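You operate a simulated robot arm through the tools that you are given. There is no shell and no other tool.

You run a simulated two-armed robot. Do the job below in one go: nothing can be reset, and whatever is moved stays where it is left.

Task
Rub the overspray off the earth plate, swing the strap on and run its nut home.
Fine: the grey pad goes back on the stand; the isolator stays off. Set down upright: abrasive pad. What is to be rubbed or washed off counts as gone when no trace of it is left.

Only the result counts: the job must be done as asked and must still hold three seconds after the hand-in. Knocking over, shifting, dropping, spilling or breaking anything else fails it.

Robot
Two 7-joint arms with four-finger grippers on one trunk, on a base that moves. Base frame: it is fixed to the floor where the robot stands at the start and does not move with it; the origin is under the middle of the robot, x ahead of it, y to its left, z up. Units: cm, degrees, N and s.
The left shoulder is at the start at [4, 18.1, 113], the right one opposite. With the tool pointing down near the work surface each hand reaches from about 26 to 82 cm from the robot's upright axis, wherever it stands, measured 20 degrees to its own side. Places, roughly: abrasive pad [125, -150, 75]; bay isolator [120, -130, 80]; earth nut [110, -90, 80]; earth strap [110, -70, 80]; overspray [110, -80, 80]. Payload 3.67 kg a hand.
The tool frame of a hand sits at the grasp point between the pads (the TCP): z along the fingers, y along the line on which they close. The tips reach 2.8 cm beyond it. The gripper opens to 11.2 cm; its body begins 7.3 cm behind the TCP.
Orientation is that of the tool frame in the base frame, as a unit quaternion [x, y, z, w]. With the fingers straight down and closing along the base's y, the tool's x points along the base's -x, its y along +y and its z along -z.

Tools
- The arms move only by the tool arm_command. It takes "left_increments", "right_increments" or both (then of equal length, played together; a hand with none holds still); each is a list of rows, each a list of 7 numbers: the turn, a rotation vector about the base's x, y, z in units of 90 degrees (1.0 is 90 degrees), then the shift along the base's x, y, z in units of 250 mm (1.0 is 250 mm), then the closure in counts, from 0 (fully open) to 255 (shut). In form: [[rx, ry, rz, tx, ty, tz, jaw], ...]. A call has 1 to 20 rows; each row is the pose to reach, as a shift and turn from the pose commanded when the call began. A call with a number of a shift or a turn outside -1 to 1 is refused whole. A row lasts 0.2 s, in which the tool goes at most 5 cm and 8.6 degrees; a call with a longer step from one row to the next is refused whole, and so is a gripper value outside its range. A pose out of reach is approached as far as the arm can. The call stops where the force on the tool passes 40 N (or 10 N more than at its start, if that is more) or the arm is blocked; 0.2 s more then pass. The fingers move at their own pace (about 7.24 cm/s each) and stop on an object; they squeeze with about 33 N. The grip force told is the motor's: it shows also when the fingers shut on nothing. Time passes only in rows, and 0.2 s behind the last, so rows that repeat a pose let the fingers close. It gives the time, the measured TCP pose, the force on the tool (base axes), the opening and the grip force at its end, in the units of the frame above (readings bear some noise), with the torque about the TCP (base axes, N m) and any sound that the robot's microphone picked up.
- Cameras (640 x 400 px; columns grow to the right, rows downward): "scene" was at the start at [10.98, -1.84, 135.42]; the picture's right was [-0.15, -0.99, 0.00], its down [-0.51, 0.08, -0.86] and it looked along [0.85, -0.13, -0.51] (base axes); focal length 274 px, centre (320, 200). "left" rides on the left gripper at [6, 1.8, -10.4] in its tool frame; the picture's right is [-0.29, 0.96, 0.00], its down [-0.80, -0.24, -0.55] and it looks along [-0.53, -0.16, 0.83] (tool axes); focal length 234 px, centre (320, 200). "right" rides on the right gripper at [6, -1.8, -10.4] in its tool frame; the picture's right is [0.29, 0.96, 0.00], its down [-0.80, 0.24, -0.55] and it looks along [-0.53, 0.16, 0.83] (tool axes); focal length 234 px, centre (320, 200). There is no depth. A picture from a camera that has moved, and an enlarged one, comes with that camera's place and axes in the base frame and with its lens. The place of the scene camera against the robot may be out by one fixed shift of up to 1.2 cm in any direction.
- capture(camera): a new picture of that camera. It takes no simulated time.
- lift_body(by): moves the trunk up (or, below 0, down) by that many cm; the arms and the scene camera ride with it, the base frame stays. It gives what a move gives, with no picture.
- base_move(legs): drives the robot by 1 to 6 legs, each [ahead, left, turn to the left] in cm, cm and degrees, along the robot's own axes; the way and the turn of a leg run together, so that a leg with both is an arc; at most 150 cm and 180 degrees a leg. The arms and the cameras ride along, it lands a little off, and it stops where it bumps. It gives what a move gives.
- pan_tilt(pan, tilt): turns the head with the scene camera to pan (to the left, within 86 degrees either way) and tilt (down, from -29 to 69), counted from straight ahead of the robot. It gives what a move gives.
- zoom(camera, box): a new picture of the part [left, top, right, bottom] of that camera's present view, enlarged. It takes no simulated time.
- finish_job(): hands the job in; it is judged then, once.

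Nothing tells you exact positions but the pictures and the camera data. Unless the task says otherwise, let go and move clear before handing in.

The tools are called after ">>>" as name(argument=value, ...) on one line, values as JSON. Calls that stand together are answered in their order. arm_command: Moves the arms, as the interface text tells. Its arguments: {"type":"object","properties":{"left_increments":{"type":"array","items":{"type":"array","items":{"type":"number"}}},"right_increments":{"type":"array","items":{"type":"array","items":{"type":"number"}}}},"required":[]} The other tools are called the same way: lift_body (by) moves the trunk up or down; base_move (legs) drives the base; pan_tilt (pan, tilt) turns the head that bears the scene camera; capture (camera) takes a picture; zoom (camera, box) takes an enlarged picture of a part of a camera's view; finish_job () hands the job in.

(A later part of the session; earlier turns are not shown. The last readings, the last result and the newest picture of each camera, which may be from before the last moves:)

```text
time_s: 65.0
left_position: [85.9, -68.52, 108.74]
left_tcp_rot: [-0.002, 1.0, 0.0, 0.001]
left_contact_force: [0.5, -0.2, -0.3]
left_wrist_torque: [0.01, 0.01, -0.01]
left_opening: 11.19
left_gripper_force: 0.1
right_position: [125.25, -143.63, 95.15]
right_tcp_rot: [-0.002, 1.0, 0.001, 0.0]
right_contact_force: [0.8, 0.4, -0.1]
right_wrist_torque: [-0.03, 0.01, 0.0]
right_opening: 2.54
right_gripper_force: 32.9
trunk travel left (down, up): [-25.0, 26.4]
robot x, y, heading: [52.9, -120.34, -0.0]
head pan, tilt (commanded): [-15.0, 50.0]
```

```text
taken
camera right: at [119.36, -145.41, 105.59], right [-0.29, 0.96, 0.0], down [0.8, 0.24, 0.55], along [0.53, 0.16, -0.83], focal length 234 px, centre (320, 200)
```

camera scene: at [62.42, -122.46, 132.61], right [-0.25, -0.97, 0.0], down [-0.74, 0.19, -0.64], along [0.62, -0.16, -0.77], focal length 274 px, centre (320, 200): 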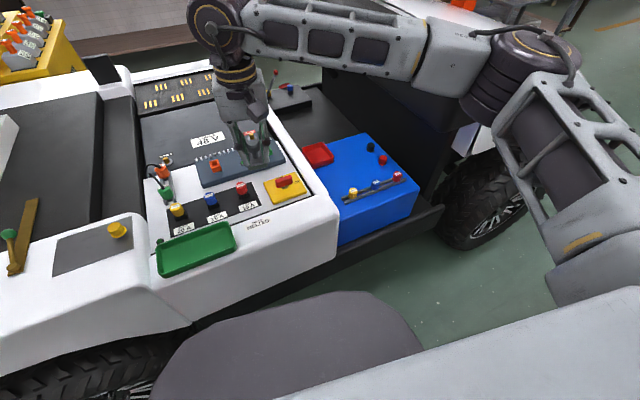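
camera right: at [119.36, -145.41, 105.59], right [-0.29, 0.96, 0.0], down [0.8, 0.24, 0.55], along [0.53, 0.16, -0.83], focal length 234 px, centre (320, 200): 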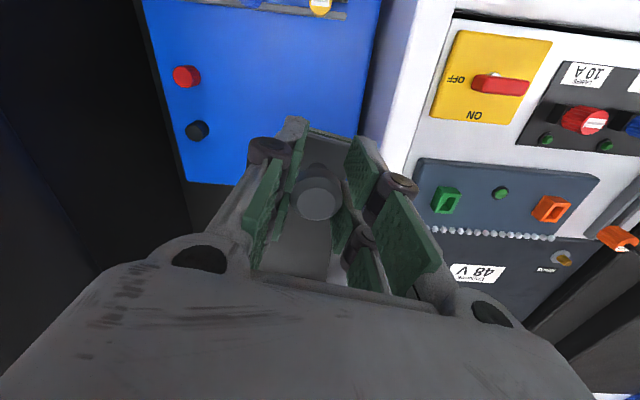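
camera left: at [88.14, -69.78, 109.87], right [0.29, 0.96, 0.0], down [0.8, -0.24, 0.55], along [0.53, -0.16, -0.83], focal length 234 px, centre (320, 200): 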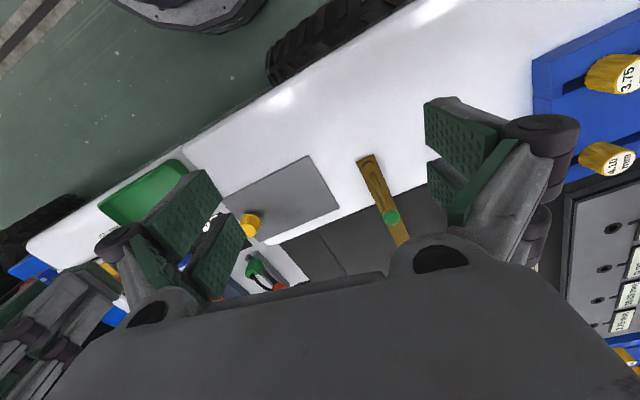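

Nearly the same spot as the pick-up. I correct 0.4 cm in y and lower to just above the stand, then step down.

>>> arm_command(right_increments=[[0, 0, 0, -0.006, 0.014, -0.16, 255], [0, 0, 0, -0.006, 0.014, -0.34, 255], [0, 0, 0, -0.006, 0.014, -0.52, 255], [0, 0, 0, -0.006, 0.014, -0.7, 255], [0, 0, 0, -0.006, 0.014, -0.84, 255], [0, 0, 0, -0.006, 0.014, -0.92, 255], [0, 0, 0, -0.006, 0.014, -0.93, 255], [0, 0, 0, -0.006, 0.014, -0.94, 255], [0, 0, 0, -0.006, 0.014, -0.94, 255]])

>>> capture(camera="right")

>>> zoom(camera="scene", box=[280, 90, 420, 200])

```text
time_s: 67.0
left_position: [85.87, -68.69, 108.72]
left_tcp_rot: [-0.002, 1.0, 0.0, 0.0]
left_contact_force: [0.4, -0.2, 1.0]
left_wrist_torque: [0.01, 0.01, 0.01]
left_opening: 11.18
left_gripper_force: 0.0
right_position: [125.14, -142.65, 71.57]
right_tcp_rot: [-0.002, 1.0, 0.0, 0.0]
right_contact_force: [-0.3, -0.2, -0.9]
right_wrist_torque: [-0.04, -0.02, -0.02]
right_opening: 2.57
right_gripper_force: 33.1
trunk travel left (down, up): [-25.0, 26.4]
robot x, y, heading: [52.98, -120.22, 0.1]
head pan, tilt (commanded): [-15.0, 50.0]
```

```text
taken
camera right: at [119.12, -144.5, 82.01], right [-0.29, 0.96, 0.0], down [0.8, 0.24, 0.55], along [0.53, 0.16, -0.83], focal length 234 px, centre (320, 200)
```

right: 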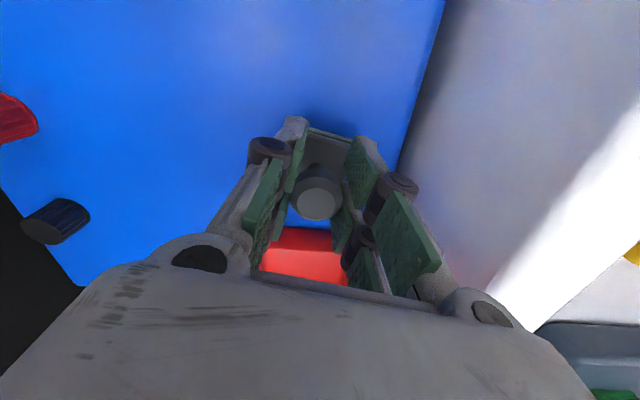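

```text
3.64 times, centred on (350, 145) of scene
camera zoom: at [62.48, -122.47, 132.61], right [-0.26, -0.97, 0.0], down [-0.74, 0.2, -0.64], along [0.62, -0.16, -0.77], focal length 998 px, centre (211, 400)
```

zoom: 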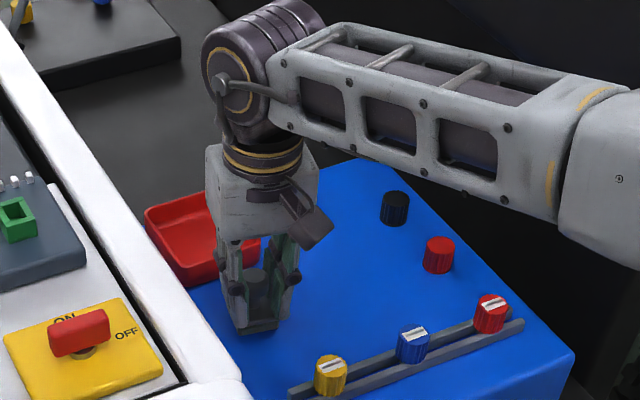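

Just above the stand; I correct y by -0.5 cm and step down to contact.

>>> arm_command(right_increments=[[0, 0, 0, 0, -0.01, 0, 255], [0, 0, 0, 0, -0.02, 0, 255], [0, 0, 0, 0, -0.02, -0.008, 255], [0, 0, 0, 0, -0.02, -0.016, 255], [0, 0, 0, 0, -0.02, -0.02, 255], [0, 0, 0, 0, -0.02, -0.02, 255]])

```text
time_s: 68.4
left_position: [85.86, -68.68, 108.78]
left_tcp_rot: [-0.002, 1.0, 0.0, 0.0]
left_contact_force: [0.2, -0.2, 0.3]
left_wrist_torque: [-0.01, -0.02, -0.02]
left_opening: 11.21
left_gripper_force: 0.0
right_position: [124.89, -143.27, 71.09]
right_tcp_rot: [-0.002, 1.0, 0.001, 0.0]
right_contact_force: [0.6, 0.4, -0.3]
right_wrist_torque: [-0.01, -0.04, 0.02]
right_opening: 2.56
right_gripper_force: 32.5
trunk travel left (down, up): [-25.0, 26.4]
robot x, y, heading: [53.22, -120.14, 0.3]
head pan, tilt (commanded): [-15.0, 50.0]
```

>>> arm_command(right_increments=[[0, 0, 0, 0, 0, -0.004, 255], [0, 0, 0, 0, 0, -0.008, 255], [0, 0, 0, 0, 0, -0.008, 255]])

```text
time_s: 69.2
left_position: [85.85, -68.63, 108.79]
left_tcp_rot: [-0.001, 1.0, 0.0, 0.001]
left_contact_force: [-0.2, 0.0, 0.6]
left_wrist_torque: [-0.02, 0.0, 0.0]
left_opening: 11.19
left_gripper_force: 0.1
right_position: [124.94, -143.48, 70.85]
right_tcp_rot: [-0.002, 1.0, 0.001, -0.001]
right_contact_force: [0.5, 0.9, 3.5]
right_wrist_torque: [0.05, -0.07, 0.01]
right_opening: 2.52
right_gripper_force: 33.0
trunk travel left (down, up): [-25.0, 26.4]
robot x, y, heading: [53.24, -120.12, 0.2]
head pan, tilt (commanded): [-15.0, 50.0]
```

Light contact (3.5 N): the pad is standing. I open to 5 cm and rise straight up.

>>> arm_command(right_increments=[[0, 0, 0, 0, 0, 0, 200], [0, 0, 0, 0, 0, 0, 160], [0, 0, 0, 0, 0, 0, 141], [0, 0, 0, 0, 0, 0, 141], [0, 0, 0, 0, 0, 0.08, 141], [0, 0, 0, 0, 0, 0.2, 141], [0, 0, 0, 0, 0, 0.36, 141], [0, 0, 0, 0, 0, 0.54, 141], [0, 0, 0, 0, 0, 0.72, 141], [0, 0, 0, 0, 0, 0.9, 141], [0, 0, 0, 0, 0, 0.9, 141]])

>>> capture(camera="right")

>>> zoom(camera="scene", box=[280, 110, 420, 200])

```text
time_s: 71.6
left_position: [86.04, -68.8, 108.74]
left_tcp_rot: [-0.002, 1.0, 0.001, 0.0]
left_contact_force: [0.2, -0.8, 0.2]
left_wrist_torque: [0.03, 0.02, -0.01]
left_opening: 11.22
left_gripper_force: 0.0
right_position: [124.74, -143.53, 93.39]
right_tcp_rot: [-0.002, 1.0, 0.001, -0.001]
right_contact_force: [0.3, 0.2, 0.0]
right_wrist_torque: [0.02, 0.0, 0.01]
right_opening: 5.01
right_gripper_force: 0.1
trunk travel left (down, up): [-25.0, 26.4]
robot x, y, heading: [52.72, -120.08, 0.1]
head pan, tilt (commanded): [-15.0, 50.0]
```

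```text
taken
camera right: at [118.85, -145.33, 103.74], right [-0.29, 0.96, 0.0], down [0.8, 0.24, 0.55], along [0.53, 0.16, -0.83], focal length 234 px, centre (320, 200)
```

right: 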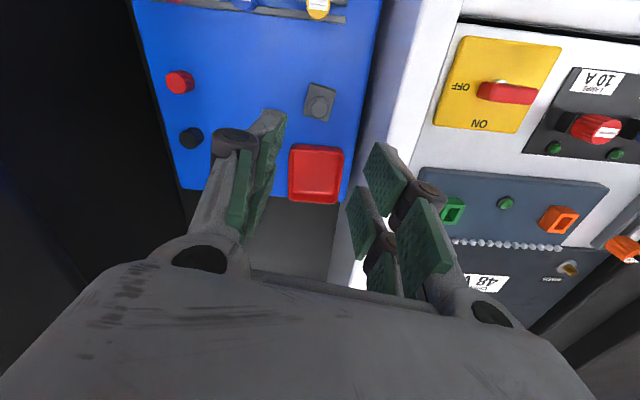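

```text
4.44 times, centred on (350, 155) of scene
camera zoom: at [62.54, -122.5, 132.6], right [-0.26, -0.97, 0.0], down [-0.74, 0.2, -0.64], along [0.62, -0.16, -0.77], focal length 1220 px, centre (187, 400)
```

zoom: 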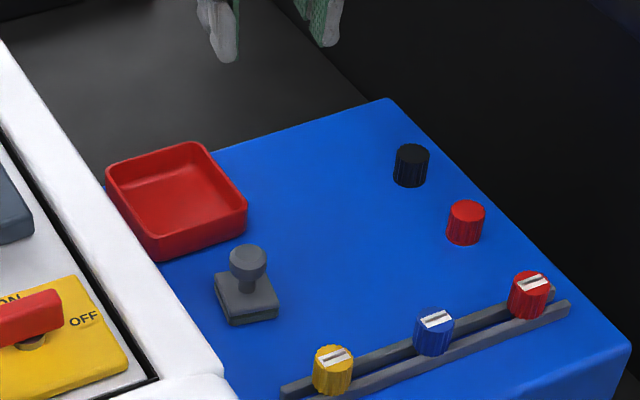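

The pad stands upright at its old place and the isolator is still OFF. I withdraw the right hand and drive back to the strap position.

>>> arm_command(right_increments=[[0, 0, 0, 0, 0, 0.18, 141], [0, 0, 0, -0.1, 0.05, 0.34, 100], [0, 0, 0, -0.24, 0.1, 0.46, 50], [0, 0, 0, -0.4, 0.16, 0.5, 0], [0, 0, 0, -0.56, 0.22, 0.5, 0], [0, 0, 0, -0.7, 0.26, 0.5, 0], [0, 0, 0, -0.8, 0.3, 0.5, 0], [0, 0, 0, -0.8, 0.3, 0.5, 0]])

>>> base_move(legs=[[-7, 0, 0], [0, 24, 0]])

>>> arm_command(right_increments=[[0, 0, 0, -0.1, -0.1, 0, 0], [0, 0, 0, -0.2, -0.2, 0, 0], [0, 0, 0, -0.32, -0.32, 0, 0], [0, 0, 0, -0.44, -0.44, 0, 0], [0, 0, 0, -0.5, -0.5, 0, 0], [0, 0, 0, -0.5, -0.5, 0, 0]])

>>> pan_tilt(pan=10, tilt=45)

>>> capture(camera="scene")

>>> zoom(camera="scene", box=[230, 150, 350, 235])

```text
time_s: 73.4
left_position: [85.84, -68.72, 108.78]
left_tcp_rot: [-0.001, 1.0, 0.0, 0.001]
left_contact_force: [-0.5, 0.4, 0.2]
left_wrist_torque: [0.02, 0.0, -0.05]
left_opening: 11.21
left_gripper_force: 0.1
right_position: [104.88, -135.94, 106.08]
right_tcp_rot: [-0.002, 1.0, 0.0, -0.001]
right_contact_force: [0.4, -0.4, -0.3]
right_wrist_torque: [0.02, -0.02, -0.02]
right_opening: 11.17
right_gripper_force: 0.0
trunk travel left (down, up): [-25.0, 26.4]
robot x, y, heading: [53.29, -119.96, 0.3]
head pan, tilt (commanded): [-15.0, 50.0]
```

```text
time_s: 75.8
left_position: [78.82, -44.74, 108.69]
left_tcp_rot: [-0.003, 1.0, 0.0, 0.0]
left_contact_force: [0.9, -0.6, -0.3]
left_wrist_torque: [-0.01, 0.0, 0.01]
left_opening: 11.21
left_gripper_force: 0.0
right_position: [97.83, -111.87, 106.0]
right_tcp_rot: [-0.003, 1.0, 0.0, 0.0]
right_contact_force: [0.2, 0.3, -0.7]
right_wrist_torque: [0.0, 0.02, 0.0]
right_opening: 11.17
right_gripper_force: 0.0
trunk travel left (down, up): [-25.0, 26.4]
robot x, y, heading: [45.98, -96.17, 0.2]
head pan, tilt (commanded): [-15.0, 50.0]
```

```text
time_s: 77.2
left_position: [78.71, -44.84, 108.8]
left_tcp_rot: [-0.003, 1.0, 0.001, 0.0]
left_contact_force: [-0.7, 0.4, -0.5]
left_wrist_torque: [0.04, -0.03, -0.03]
left_opening: 11.21
left_gripper_force: 0.1
right_position: [84.91, -124.63, 106.13]
right_tcp_rot: [-0.003, 1.0, 0.0, 0.0]
right_contact_force: [-0.2, 0.5, -0.2]
right_wrist_torque: [-0.02, 0.03, 0.01]
right_opening: 11.19
right_gripper_force: 0.0
trunk travel left (down, up): [-25.0, 26.4]
robot x, y, heading: [45.74, -96.0, 0.3]
head pan, tilt (commanded): [-15.0, 50.0]
```

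```text
time_s: 78.1
left_position: [78.75, -44.7, 108.96]
left_tcp_rot: [-0.002, 1.0, 0.002, 0.0]
left_contact_force: [-0.2, -0.5, -0.2]
left_wrist_torque: [0.01, -0.01, -0.02]
left_opening: 11.21
left_gripper_force: 0.0
right_position: [84.97, -124.72, 106.11]
right_tcp_rot: [-0.002, 1.0, 0.0, 0.0]
right_contact_force: [0.1, 0.5, 0.3]
right_wrist_torque: [-0.03, -0.01, 0.03]
right_opening: 11.2
right_gripper_force: 0.1
trunk travel left (down, up): [-25.0, 26.4]
robot x, y, heading: [46.03, -96.34, 0.5]
head pan, tilt (commanded): [10.0, 45.0]
```

```text
taken
camera scene: at [55.93, -95.2, 133.3], right [0.18, -0.98, 0.0], down [-0.7, -0.13, -0.71], along [0.7, 0.13, -0.71], focal length 274 px, centre (320, 200)
```

scene: 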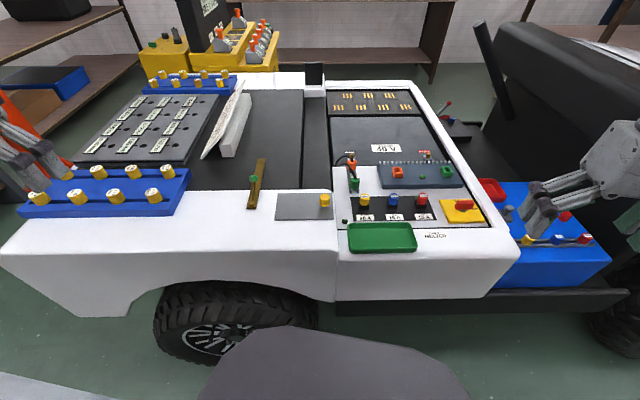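

```text
4.71 times, centred on (290, 192) of scene
camera zoom: at [55.93, -95.2, 133.3], right [0.18, -0.98, 0.0], down [-0.7, -0.13, -0.71], along [0.7, 0.13, -0.71], focal length 1292 px, centre (461, 235)
```

zoom: 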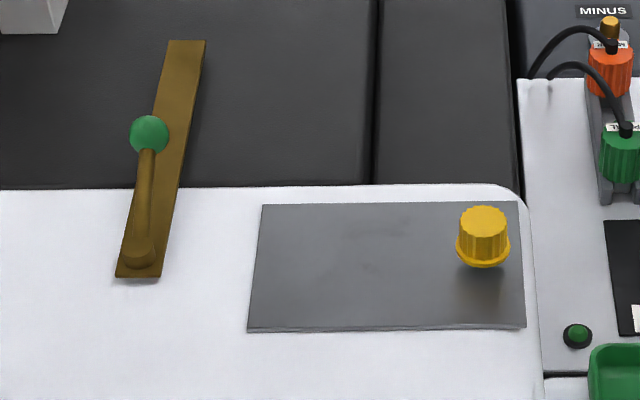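

The plate is clean. Now the strap: I bring the left hand toward the green ball (about (110,-66,84)) and look with its camera.

>>> arm_command(left_increments=[[0, 0, 0, 0.14, -0.09, 0, 0], [0, 0, 0, 0.28, -0.18, 0, 0], [0, 0, 0, 0.42, -0.27, -0.02, 0], [0, 0, 0, 0.56, -0.36, -0.06, 0], [0, 0, 0, 0.7, -0.46, -0.12, 60], [0, 0, 0, 0.8, -0.56, -0.2, 120], [0, 0, 0, 0.84, -0.66, -0.28, 141], [0, 0, 0, 0.84, -0.66, -0.28, 141]])

>>> capture(camera="left")

>>> zoom(camera="left", box=[280, 60, 440, 220])

```text
time_s: 79.9
left_position: [99.54, -61.37, 101.85]
left_tcp_rot: [-0.002, 1.0, 0.0, 0.0]
left_contact_force: [0.2, 0.7, 0.0]
left_wrist_torque: [0.07, -0.03, 0.01]
left_opening: 4.99
left_gripper_force: 0.1
right_position: [85.01, -124.66, 106.19]
right_tcp_rot: [-0.003, 1.0, 0.0, 0.0]
right_contact_force: [0.5, 0.5, 0.2]
right_wrist_torque: [-0.03, 0.02, 0.01]
right_opening: 11.23
right_gripper_force: 0.0
trunk travel left (down, up): [-25.0, 26.4]
robot x, y, heading: [45.82, -96.15, 0.4]
head pan, tilt (commanded): [10.0, 45.0]
```

```text
taken
camera left: at [93.46, -59.5, 112.18], right [0.28, 0.96, 0.0], down [0.8, -0.24, 0.55], along [0.53, -0.16, -0.83], focal length 234 px, centre (320, 200)
```

left: 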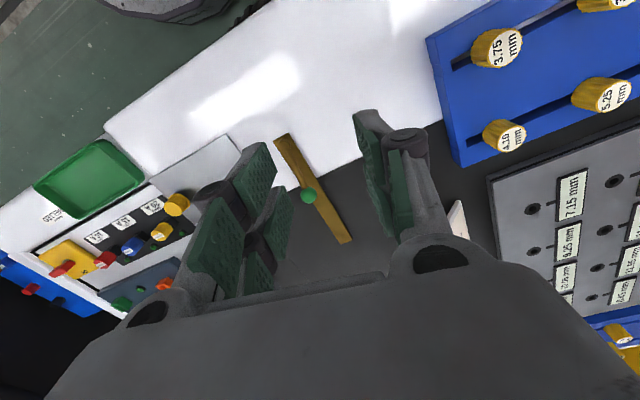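

```text
2.50 times, centred on (360, 140) of left
camera zoom: at [93.46, -59.5, 112.18], right [0.28, 0.96, 0.0], down [0.8, -0.24, 0.55], along [0.53, -0.16, -0.83], focal length 585 px, centre (220, 350)
```

zoom: 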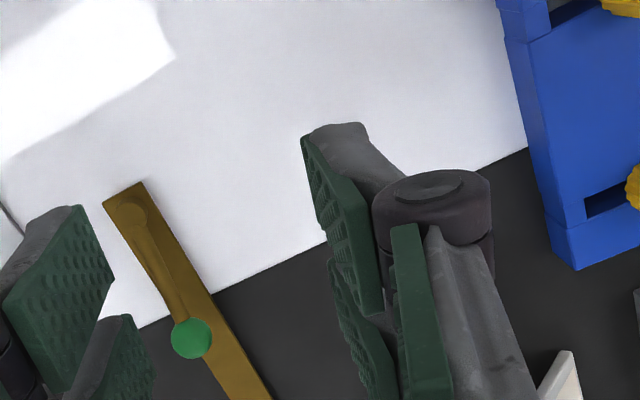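

The ball is confirmed at (110.0,-66.1,84.1) and the pivot at (103.0,-67.55). I move above the ball with the hand yawed +12° to align with the lever.

>>> arm_command(left_increments=[[0, 0, 0.04, 0.14, -0.06, 0, 141], [0, 0, 0.08, 0.28, -0.12, -0.06, 141], [0, 0, 0.133, 0.418, -0.189, -0.12, 141], [0, 0, 0.133, 0.418, -0.189, -0.234, 141], [0, 0, 0.133, 0.418, -0.189, -0.234, 141]])

>>> capture(camera="left")

>>> zoom(camera="scene", box=[200, 110, 320, 220])

```text
time_s: 81.1
left_position: [110.1, -66.31, 96.06]
left_tcp_rot: [-0.107, 0.994, 0.001, -0.001]
left_contact_force: [-0.2, -1.2, -0.7]
left_wrist_torque: [0.01, -0.01, 0.02]
left_opening: 5.01
left_gripper_force: 0.0
right_position: [84.86, -124.78, 106.22]
right_tcp_rot: [-0.002, 1.0, 0.001, 0.0]
right_contact_force: [-0.1, 0.6, 0.7]
right_wrist_torque: [0.0, 0.02, -0.03]
right_opening: 11.2
right_gripper_force: 0.1
trunk travel left (down, up): [-25.0, 26.4]
robot x, y, heading: [45.84, -96.48, 0.4]
head pan, tilt (commanded): [10.0, 45.0]
```

```text
taken
camera left: at [103.82, -65.83, 106.39], right [0.08, 1.0, 0.0], down [0.83, -0.07, 0.55], along [0.55, -0.04, -0.83], focal length 234 px, centre (320, 200)
```

left: 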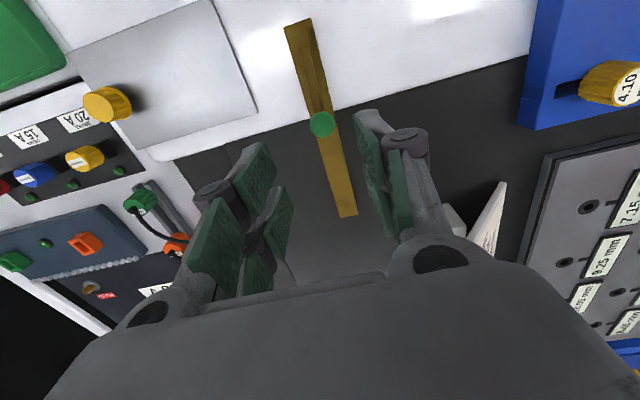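

```text
3.64 times, centred on (260, 165) of scene
camera zoom: at [55.94, -95.25, 133.3], right [0.18, -0.98, 0.0], down [-0.7, -0.13, -0.71], along [0.7, 0.13, -0.71], focal length 998 px, centre (538, 327)
```

zoom: 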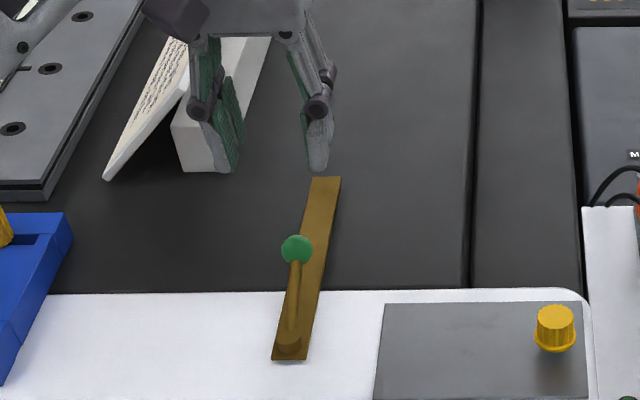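

The ball is centred under the hand. I descend to z≈85 and grip the ball.

>>> arm_command(left_increments=[[0, 0, 0, 0, 0, -0.16, 141], [0, 0, 0, 0, 0, -0.3, 141], [0, 0, 0, 0, 0, -0.4, 141], [0, 0, 0, 0, 0, -0.44, 141], [0, 0, 0, 0, 0, -0.44, 141], [0, 0, 0, 0, 0, -0.44, 190], [0, 0, 0, 0, 0, -0.44, 230], [0, 0, 0, 0, 0, -0.44, 255], [0, 0, 0, 0, 0, -0.44, 255]])

>>> capture(camera="left")

>>> zoom(camera="scene", box=[200, 110, 320, 220])

```text
time_s: 83.1
left_position: [110.27, -66.04, 85.14]
left_tcp_rot: [-0.106, 0.994, 0.001, -0.002]
left_contact_force: [-5.6, -5.7, -2.4]
left_wrist_torque: [-0.1, 0.28, 0.02]
left_opening: 1.95
left_gripper_force: 45.0
right_position: [84.82, -124.81, 106.2]
right_tcp_rot: [-0.002, 1.0, 0.001, -0.001]
right_contact_force: [0.2, 0.1, 0.3]
right_wrist_torque: [0.03, 0.01, 0.01]
right_opening: 11.19
right_gripper_force: 0.0
trunk travel left (down, up): [-25.0, 26.4]
robot x, y, heading: [45.89, -96.25, 0.5]
head pan, tilt (commanded): [10.0, 45.0]
```

```text
taken
camera left: at [103.95, -65.58, 95.39], right [0.08, 1.0, 0.0], down [0.83, -0.07, 0.55], along [0.55, -0.04, -0.83], focal length 234 px, centre (320, 200)
```

left: 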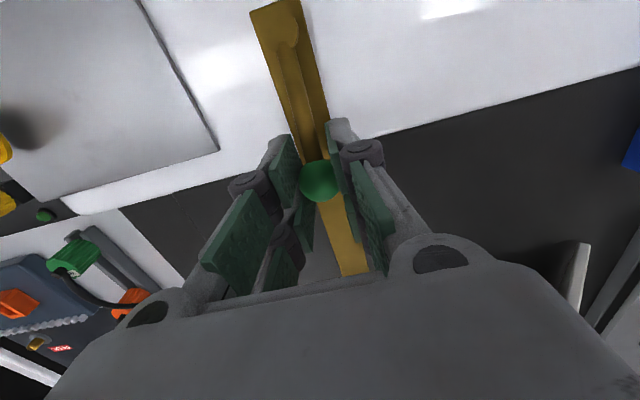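

```text
3.64 times, centred on (260, 165) of scene
camera zoom: at [55.89, -95.24, 133.3], right [0.18, -0.98, 0.0], down [-0.7, -0.13, -0.71], along [0.7, 0.13, -0.71], focal length 998 px, centre (538, 327)
```

zoom: 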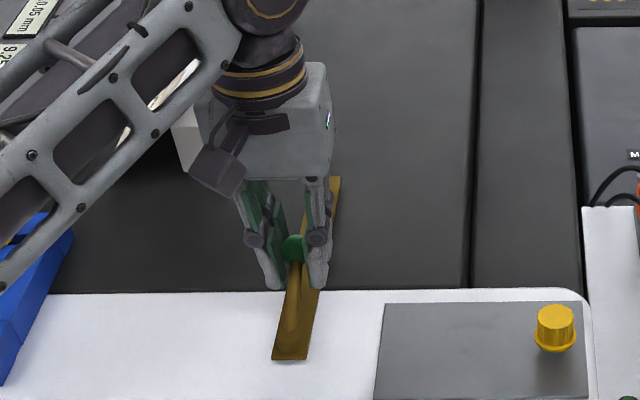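

The ball is held. I start the swing clockwise about the pivot with a first 24° and check the forces.

>>> arm_command(left_increments=[[0, 0, -0.0667, 0.0046, -0.0296, 0, 255], [0, 0, -0.133, 0.006, -0.0595, 0, 255], [0, 0, -0.2, 0.0043, -0.0894, 0, 255], [0, 0, -0.267, -0.0006, -0.119, 0, 255]])

>>> capture(camera="left")

>>> zoom(camera="scene", box=[200, 110, 320, 220])

```text
time_s: 84.1
left_position: [110.31, -68.84, 85.04]
left_tcp_rot: [0.103, 0.995, 0.002, 0.001]
left_contact_force: [0.4, 1.2, -2.1]
left_wrist_torque: [0.23, 0.61, -0.07]
left_opening: 1.93
left_gripper_force: 44.4
right_position: [84.91, -124.62, 106.12]
right_tcp_rot: [-0.002, 1.0, 0.0, 0.0]
right_contact_force: [1.2, 0.2, 0.8]
right_wrist_torque: [0.0, 0.0, 0.03]
right_opening: 11.19
right_gripper_force: 0.0
trunk travel left (down, up): [-25.0, 26.4]
robot x, y, heading: [46.02, -96.05, 0.5]
head pan, tilt (commanded): [10.0, 45.0]
```

```text
taken
camera left: at [104.63, -65.95, 95.38], right [0.48, 0.88, 0.0], down [0.73, -0.4, 0.55], along [0.49, -0.26, -0.83], focal length 234 px, centre (320, 200)
```

left: 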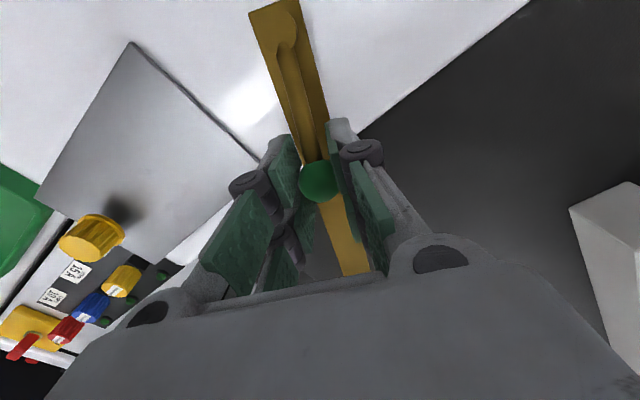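

```text
3.64 times, centred on (260, 165) of scene
camera zoom: at [55.98, -95.18, 133.29], right [0.18, -0.98, 0.0], down [-0.7, -0.13, -0.71], along [0.7, 0.13, -0.71], focal length 998 px, centre (538, 327)
```

zoom: 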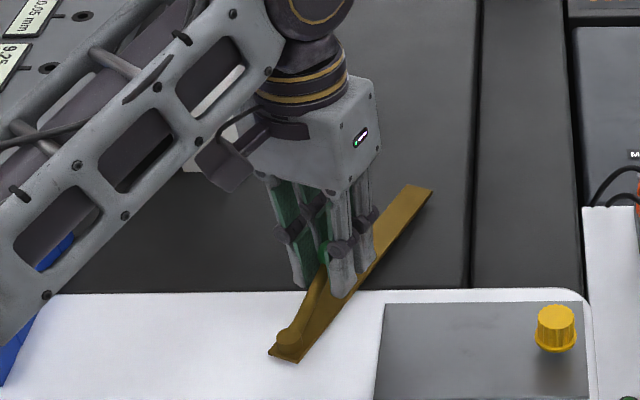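

Swinging works with low force. I continue the arc to about 12° short of the end and check against the nut.

>>> arm_command(left_increments=[[0, 0, -0.0667, -0.0079, -0.0289, 0, 255], [0, 0, -0.133, -0.0188, -0.0568, 0, 255], [0, 0, -0.2, -0.0325, -0.0834, 0, 255], [0, 0, -0.267, -0.0489, -0.1084, 0, 255], [0, 0, -0.333, -0.0679, -0.1316, 0, 255], [0, 0, -0.4, -0.0892, -0.1526, 0, 255], [0, 0, -0.467, -0.1126, -0.1713, 0, 255], [0, 0, -0.533, -0.1377, -0.1875, 0, 255], [0, 0, -0.6, -0.1645, -0.201, 0, 255]])

>>> capture(camera="left")

>>> zoom(camera="scene", box=[230, 130, 350, 230])

>>> capture(camera="scene")

```text
time_s: 86.1
left_position: [106.07, -73.86, 85.05]
left_tcp_rot: [0.543, 0.84, 0.001, 0.001]
left_contact_force: [-1.4, 6.9, 15.9]
left_wrist_torque: [0.24, 0.08, -0.05]
left_opening: 1.89
left_gripper_force: 45.1
right_position: [84.85, -124.62, 106.19]
right_tcp_rot: [-0.003, 1.0, 0.001, 0.001]
right_contact_force: [-0.6, 0.5, 0.3]
right_wrist_torque: [0.02, 0.0, -0.02]
right_opening: 11.18
right_gripper_force: 0.0
trunk travel left (down, up): [-25.0, 26.4]
robot x, y, heading: [46.02, -96.1, 0.2]
head pan, tilt (commanded): [10.0, 45.0]
```

```text
taken
camera left: at [105.13, -67.71, 95.37], right [0.99, 0.13, 0.0], down [0.11, -0.83, 0.55], along [0.08, -0.55, -0.83], focal length 234 px, centre (320, 200)
```

left: 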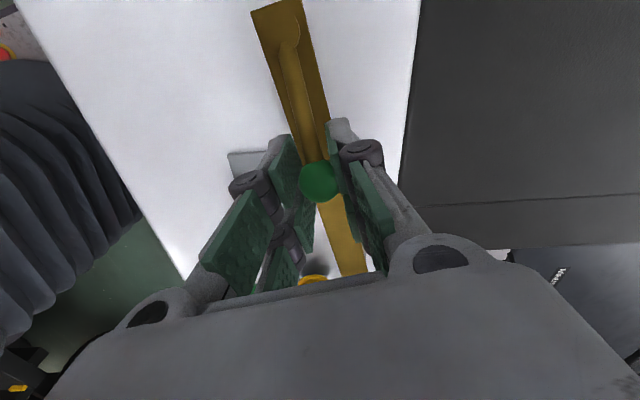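

```text
4.00 times, centred on (290, 180) of scene
camera zoom: at [55.77, -95.17, 133.32], right [0.18, -0.98, 0.0], down [-0.69, -0.13, -0.71], along [0.7, 0.13, -0.71], focal length 1098 px, centre (440, 280)
```

zoom: 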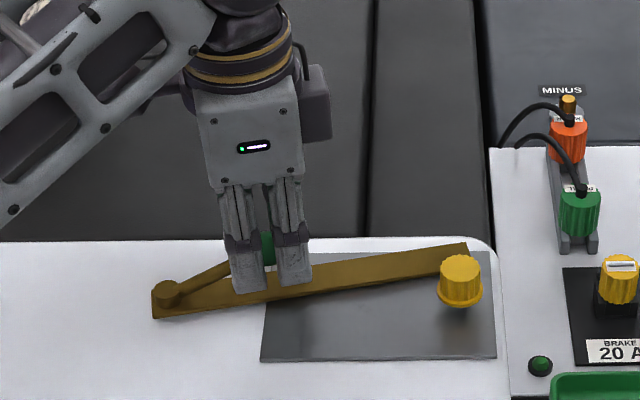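

```text
taken
camera scene: at [55.77, -95.17, 133.32], right [0.18, -0.98, 0.0], down [-0.69, -0.13, -0.71], along [0.7, 0.13, -0.71], focal length 274 px, centre (320, 200)
```

scene: 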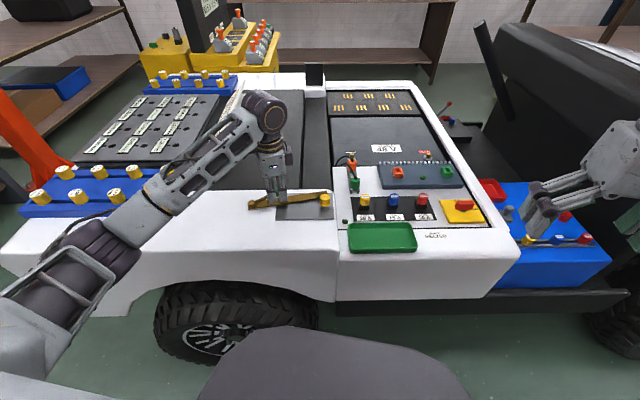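

The bar end is approaching the nut's stud from behind. I finish the last 12° slowly, easing up slightly in z.

>>> arm_command(left_increments=[[0, 0, -0.0222, -0.009, -0.004, 0.003, 255], [0, 0, -0.0444, -0.0185, -0.0074, 0.005, 255], [0, 0, -0.0667, -0.028, -0.0105, 0.006, 255], [0, 0, -0.0889, -0.0376, -0.0134, 0.006, 255], [0, 0, -0.111, -0.0473, -0.0158, 0.006, 255], [0, 0, -0.133, -0.057, -0.0182, 0.006, 255], [0, 0, -0.133, -0.057, -0.0182, 0.006, 255]])

>>> capture(camera="left")

>>> zoom(camera="scene", box=[230, 150, 350, 230])

```text
time_s: 87.7
left_position: [104.65, -74.26, 85.02]
left_tcp_rot: [0.627, 0.779, 0.001, 0.0]
left_contact_force: [11.2, 14.4, 11.6]
left_wrist_torque: [0.39, -0.04, 0.09]
left_opening: 1.88
left_gripper_force: 45.1
right_position: [84.94, -124.59, 106.13]
right_tcp_rot: [-0.003, 1.0, -0.001, 0.0]
right_contact_force: [0.7, 0.0, -0.2]
right_wrist_torque: [-0.01, 0.03, 0.0]
right_opening: 11.22
right_gripper_force: 0.2
trunk travel left (down, up): [-25.0, 26.4]
robot x, y, heading: [45.76, -96.41, 0.1]
head pan, tilt (commanded): [10.0, 45.0]
```

```text
taken
camera left: at [105.09, -68.1, 95.36], right [1.0, -0.08, 0.0], down [-0.07, -0.83, 0.55], along [-0.04, -0.55, -0.83], focal length 234 px, centre (320, 200)
```

left: 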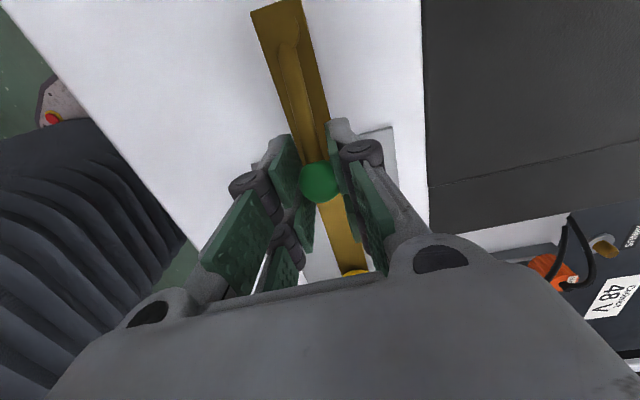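

```text
5.00 times, centred on (290, 190) of scene
camera zoom: at [55.98, -95.07, 133.3], right [0.18, -0.98, 0.0], down [-0.7, -0.13, -0.71], along [0.7, 0.13, -0.71], focal length 1373 px, centre (470, 250)
```

zoom: 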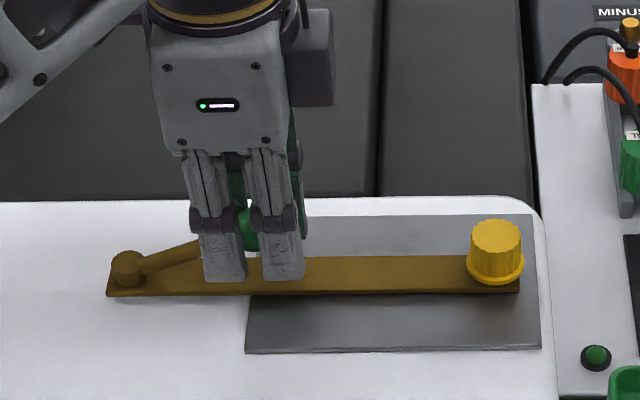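

The bar end now lies under the nut (hand turned about 90°). I push a few more degrees to see whether it is at its stop.

>>> arm_command(left_increments=[[0, 0, -0.0167, -0.0074, -0.0013, 0, 255], [0, 0, -0.0333, -0.0147, -0.0027, 0, 255], [0, 0, -0.0333, -0.0147, -0.0027, 0, 255]])

>>> zoom(camera="scene", box=[230, 150, 350, 230])

```text
time_s: 88.5
left_position: [104.68, -74.37, 85.06]
left_tcp_rot: [0.646, 0.763, 0.003, 0.002]
left_contact_force: [10.2, 4.0, -7.1]
left_wrist_torque: [-0.62, -0.55, 0.02]
left_opening: 1.91
left_gripper_force: 45.1
right_position: [85.07, -124.53, 106.09]
right_tcp_rot: [-0.002, 1.0, 0.0, -0.001]
right_contact_force: [0.1, 0.4, 0.5]
right_wrist_torque: [0.02, 0.02, 0.01]
right_opening: 11.22
right_gripper_force: 0.0
trunk travel left (down, up): [-25.0, 26.4]
robot x, y, heading: [45.55, -96.11, 0.4]
head pan, tilt (commanded): [10.0, 45.0]
stopped in row 3 (left hand): the force on the tool passed its limit at 41 N (the readings are from after the stop); the commanded pose is now the measured one
```

```text
5.00 times, centred on (290, 190) of scene
camera zoom: at [56.15, -95.14, 133.26], right [0.18, -0.98, 0.0], down [-0.7, -0.13, -0.71], along [0.69, 0.13, -0.71], focal length 1373 px, centre (470, 250)
```

zoom: 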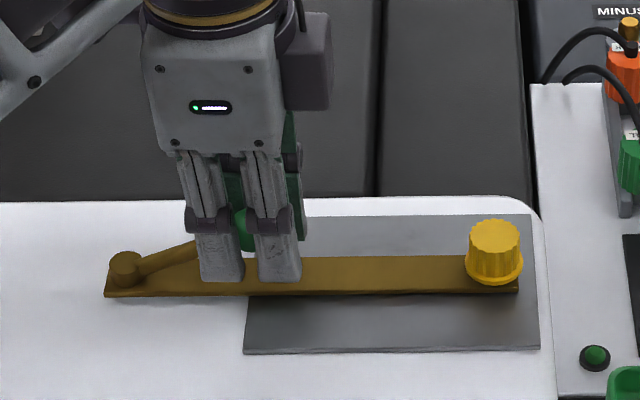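

The strap is against its stop (41 N reached without movement). I release the ball, rise straight up and check the strap stays.

>>> arm_command(left_increments=[[0, 0, 0, 0, 0, 0, 230], [0, 0, 0, 0, 0, 0, 190], [0, 0, 0, 0, 0, 0, 150], [0, 0, 0, 0, 0, 0, 141], [0, 0, 0, 0, 0, 0, 141], [0, 0, 0, 0, 0, 0.08, 141], [0, 0, 0, 0, 0, 0.2, 141], [0, 0, 0, 0, 0, 0.36, 141], [0, 0, 0, 0, 0, 0.5, 141], [0, 0, 0, 0, 0, 0.5, 141]])

>>> capture(camera="left")

>>> zoom(camera="scene", box=[230, 150, 350, 230])

```text
time_s: 90.7
left_position: [104.35, -74.51, 97.84]
left_tcp_rot: [0.646, 0.763, 0.002, 0.002]
left_contact_force: [0.7, 0.0, 0.4]
left_wrist_torque: [-0.01, 0.02, 0.01]
left_opening: 4.99
left_gripper_force: 0.0
right_position: [85.1, -124.6, 106.1]
right_tcp_rot: [-0.003, 1.0, 0.0, 0.0]
right_contact_force: [0.8, 0.1, 0.1]
right_wrist_torque: [0.0, -0.02, 0.04]
right_opening: 11.2
right_gripper_force: 0.1
trunk travel left (down, up): [-25.0, 26.4]
robot x, y, heading: [45.56, -95.92, 0.3]
head pan, tilt (commanded): [10.0, 45.0]
```

```text
taken
camera left: at [105.03, -68.28, 108.01], right [0.99, -0.13, 0.01], down [-0.11, -0.83, 0.55], along [-0.06, -0.55, -0.83], focal length 234 px, centre (320, 200)
```

left: 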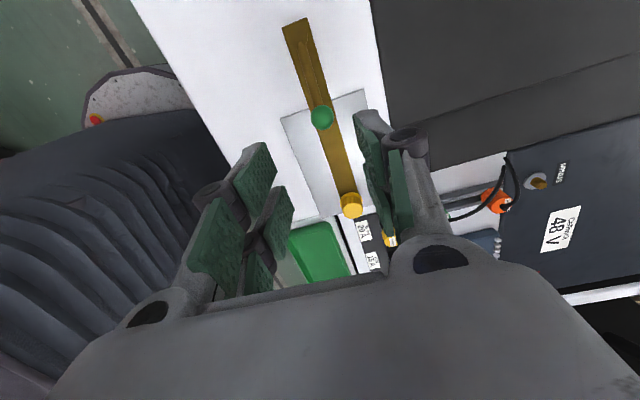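

```text
5.00 times, centred on (290, 190) of scene
camera zoom: at [56.0, -95.15, 133.29], right [0.18, -0.98, 0.0], down [-0.7, -0.13, -0.71], along [0.7, 0.13, -0.71], focal length 1373 px, centre (470, 250)
```

zoom: 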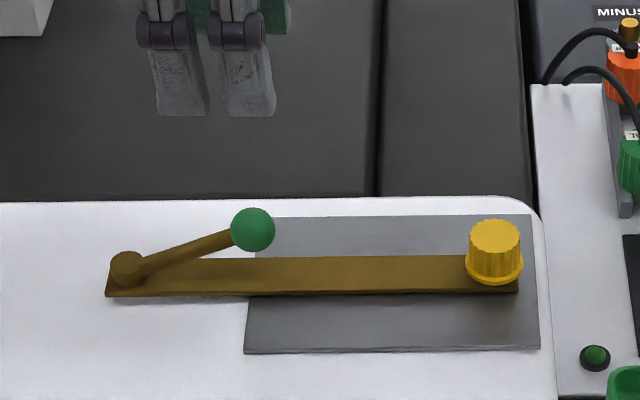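

The strap stays on under the nut. Now I measure the nut closely from the left camera before gripping it.

>>> zoom(camera="left", box=[310, 160, 390, 230])

>>> zoom(camera="scene", box=[310, 180, 350, 210])

```text
5.71 times, centred on (350, 195) of left
camera zoom: at [105.03, -68.28, 108.01], right [0.99, -0.13, 0.01], down [-0.11, -0.83, 0.55], along [-0.06, -0.55, -0.83], focal length 1338 px, centre (149, 229)
```

zoom: 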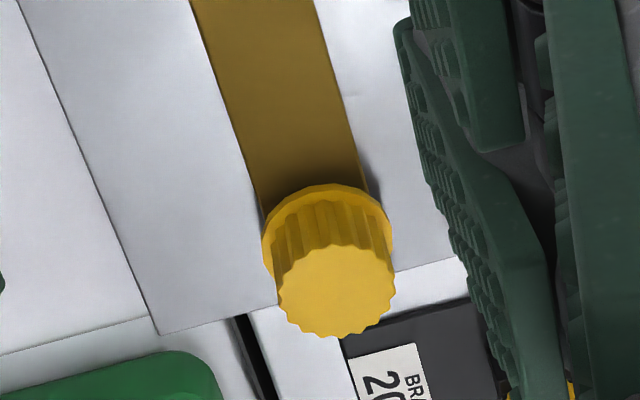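

```text
13.33 times, centred on (330, 195) of scene
camera zoom: at [56.0, -95.15, 133.29], right [0.18, -0.98, 0.0], down [-0.7, -0.13, -0.71], along [0.7, 0.13, -0.71], focal length 3660 px, centre (187, 267)
```

zoom: 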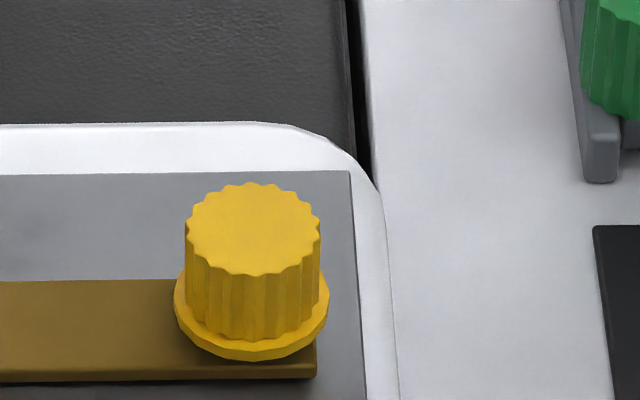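

The nut: cap radius ~1.35, top at (107.0,-86.65,83.2), flange bottom ~81.1, a few mm above the strap. I move the left hand over it while turning it counter-clockwise to get a long clockwise stroke.

>>> arm_command(left_increments=[[0, 0, 0.09, 0.01, -0.05, 0.04, 141], [0, 0, 0.18, 0.02, -0.1, 0.08, 141], [0, 0, 0.27, 0.03, -0.15, 0.08, 141], [0, 0, 0.36, 0.04, -0.2, 0.08, 141], [0, 0, 0.45, 0.05, -0.25, 0.08, 141], [0, 0, 0.54, 0.06, -0.3, 0.08, 141], [0, 0, 0.63, 0.07, -0.35, 0.08, 141], [0, 0, 0.72, 0.08, -0.4, 0.08, 141], [0, 0, 0.81, 0.09, -0.45, 0.08, 141], [0, 0, 0.9, 0.106, -0.486, 0.08, 141], [0, 0, 0.9, 0.106, -0.486, 0.08, 141]])

>>> arm_command(left_increments=[[0, 0, 0.09, 0, 0, 0, 141], [0, 0, 0.18, 0, 0, 0, 141], [0, 0, 0.27, 0, 0, 0, 141], [0, 0, 0.36, 0, 0, 0, 141], [0, 0, 0.45, 0, 0, 0, 141], [0, 0, 0.54, 0, 0, 0, 141], [0, 0, 0.63, 0, 0, 0, 141], [0, 0, 0.72, 0, 0, 0, 141], [0, 0, 0.81, 0, 0, 0, 141], [0, 0, 0.81, 0, 0, 0, 141]])

>>> capture(camera="left")

>>> capture(camera="scene")

```text
time_s: 93.1
left_position: [107.22, -86.68, 99.69]
left_tcp_rot: [-0.005, 1.0, 0.004, 0.0]
left_contact_force: [-1.1, -0.1, 0.1]
left_wrist_torque: [-0.04, 0.04, 0.03]
left_opening: 5.02
left_gripper_force: 0.0
right_position: [84.97, -124.59, 106.23]
right_tcp_rot: [-0.002, 1.0, 0.0, 0.0]
right_contact_force: [0.8, 0.6, -0.4]
right_wrist_torque: [0.01, -0.02, 0.02]
right_opening: 11.19
right_gripper_force: 0.1
trunk travel left (down, up): [-25.0, 26.4]
robot x, y, heading: [46.07, -96.09, 0.3]
head pan, tilt (commanded): [10.0, 45.0]
```

```text
time_s: 95.3
left_position: [107.21, -86.66, 99.76]
left_tcp_rot: [-0.598, 0.801, 0.003, -0.003]
left_contact_force: [0.7, -0.2, 0.5]
left_wrist_torque: [0.04, 0.01, 0.0]
left_opening: 5.02
left_gripper_force: 0.0
right_position: [84.93, -124.72, 106.12]
right_tcp_rot: [-0.001, 1.0, 0.0, 0.0]
right_contact_force: [0.2, 1.0, -0.1]
right_wrist_torque: [0.03, -0.01, 0.01]
right_opening: 11.22
right_gripper_force: 0.0
trunk travel left (down, up): [-25.0, 26.4]
robot x, y, heading: [45.87, -96.18, 0.5]
head pan, tilt (commanded): [10.0, 45.0]
```

```text
taken
camera left: at [103.75, -91.94, 109.98], right [-0.84, 0.55, 0.01], down [0.46, 0.69, 0.55], along [0.3, 0.47, -0.83], focal length 234 px, centre (320, 200)
```

left: 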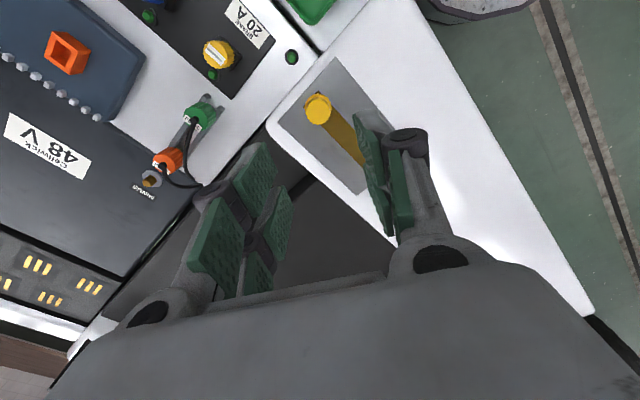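

```text
taken
camera scene: at [55.98, -95.19, 133.3], right [0.18, -0.98, 0.0], down [-0.7, -0.13, -0.71], along [0.7, 0.13, -0.71], focal length 274 px, centre (320, 200)
```

scene: 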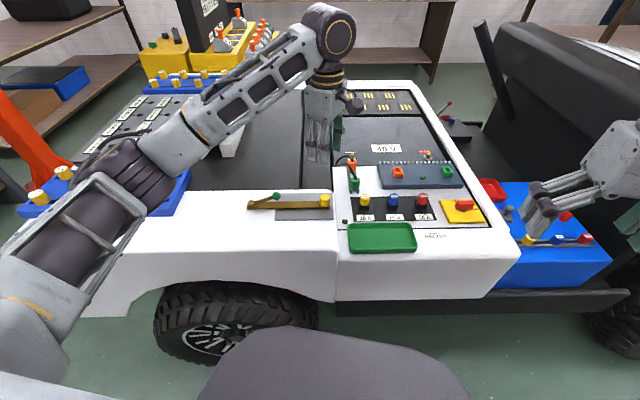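

The hand turned to about +73° yaw above the nut. I zoom to check the centring before descending.

>>> zoom(camera="left", box=[290, 80, 350, 130])

```text
8.00 times, centred on (320, 105) of left
camera zoom: at [103.75, -91.94, 109.98], right [-0.84, 0.55, 0.01], down [0.46, 0.69, 0.55], along [0.3, 0.47, -0.83], focal length 1873 px, centre (320, 960)
```

zoom: 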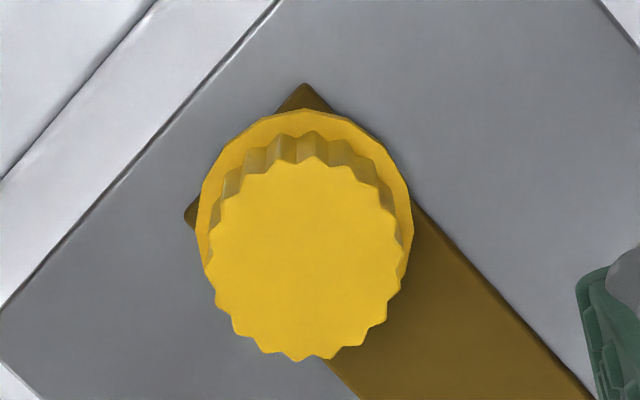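

Centred within 2 mm. I descend to z≈84.6 so the tips stay above the flange, then close on the nut.

>>> arm_command(left_increments=[[0, 0, 0, 0.002, -0.004, -0.16, 141], [0, 0, 0, 0.002, -0.004, -0.32, 141], [0, 0, 0, 0.002, -0.004, -0.46, 141], [0, 0, 0, 0.002, -0.004, -0.56, 141], [0, 0, 0, 0.002, -0.004, -0.606, 141], [0, 0, 0, 0.002, -0.004, -0.606, 141]])

>>> capture(camera="left")

>>> zoom(camera="scene", box=[270, 130, 390, 220])

```text
time_s: 96.7
left_position: [107.39, -86.62, 84.4]
left_tcp_rot: [-0.597, 0.802, 0.004, -0.002]
left_contact_force: [-0.5, -0.7, -0.1]
left_wrist_torque: [-0.01, -0.01, 0.02]
left_opening: 5.0
left_gripper_force: 0.1
right_position: [84.99, -124.81, 106.25]
right_tcp_rot: [-0.002, 1.0, 0.0, 0.0]
right_contact_force: [-0.5, -0.8, -0.1]
right_wrist_torque: [0.0, -0.01, 0.03]
right_opening: 11.21
right_gripper_force: 0.1
trunk travel left (down, up): [-25.0, 26.4]
robot x, y, heading: [45.83, -96.14, 0.6]
head pan, tilt (commanded): [10.0, 45.0]
```

```text
taken
camera left: at [103.91, -91.85, 94.74], right [-0.83, 0.55, 0.01], down [0.46, 0.69, 0.55], along [0.3, 0.46, -0.83], focal length 234 px, centre (320, 200)
```

left: 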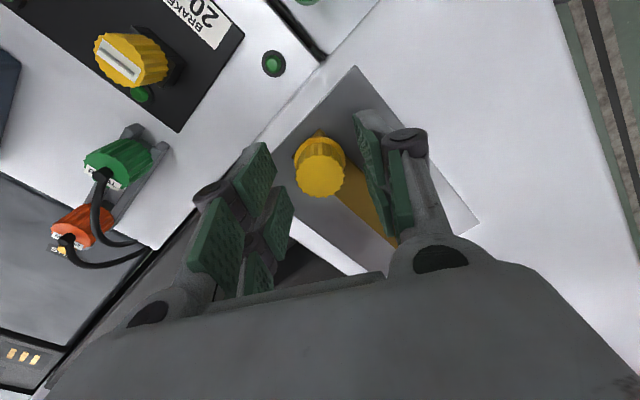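

```text
4.44 times, centred on (330, 175) of scene
camera zoom: at [55.98, -95.19, 133.3], right [0.18, -0.98, 0.0], down [-0.7, -0.13, -0.71], along [0.7, 0.13, -0.71], focal length 1220 px, centre (276, 311)
```

zoom: 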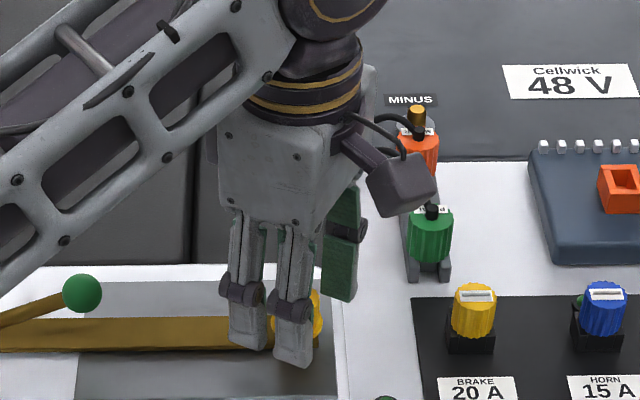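

The nut is centred between the fingers. I close on it.

>>> arm_command(left_increments=[[0, 0, 0, 0, 0, 0, 180], [0, 0, 0, 0, 0, 0, 220], [0, 0, 0, 0, 0, 0, 255], [0, 0, 0, 0, 0, 0, 255], [0, 0, 0, 0, 0, 0, 255]])

>>> capture(camera="left")

```text
time_s: 97.9
left_position: [107.37, -86.56, 84.4]
left_tcp_rot: [-0.597, 0.802, 0.003, -0.003]
left_contact_force: [-5.0, 0.9, -2.8]
left_wrist_torque: [-0.09, 0.14, -0.07]
left_opening: 2.55
left_gripper_force: 45.2
right_position: [84.95, -124.67, 106.28]
right_tcp_rot: [-0.002, 1.0, -0.001, 0.001]
right_contact_force: [0.2, -0.7, 0.2]
right_wrist_torque: [0.01, 0.01, -0.03]
right_opening: 11.18
right_gripper_force: 0.0
trunk travel left (down, up): [-25.0, 26.4]
robot x, y, heading: [45.62, -96.41, 0.4]
head pan, tilt (commanded): [10.0, 45.0]
```

```text
taken
camera left: at [103.86, -91.84, 94.74], right [-0.83, 0.55, 0.01], down [0.46, 0.69, 0.55], along [0.3, 0.46, -0.83], focal length 234 px, centre (320, 200)
```

left: 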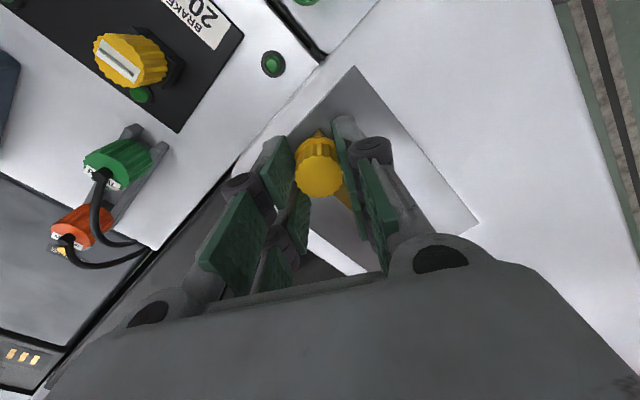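

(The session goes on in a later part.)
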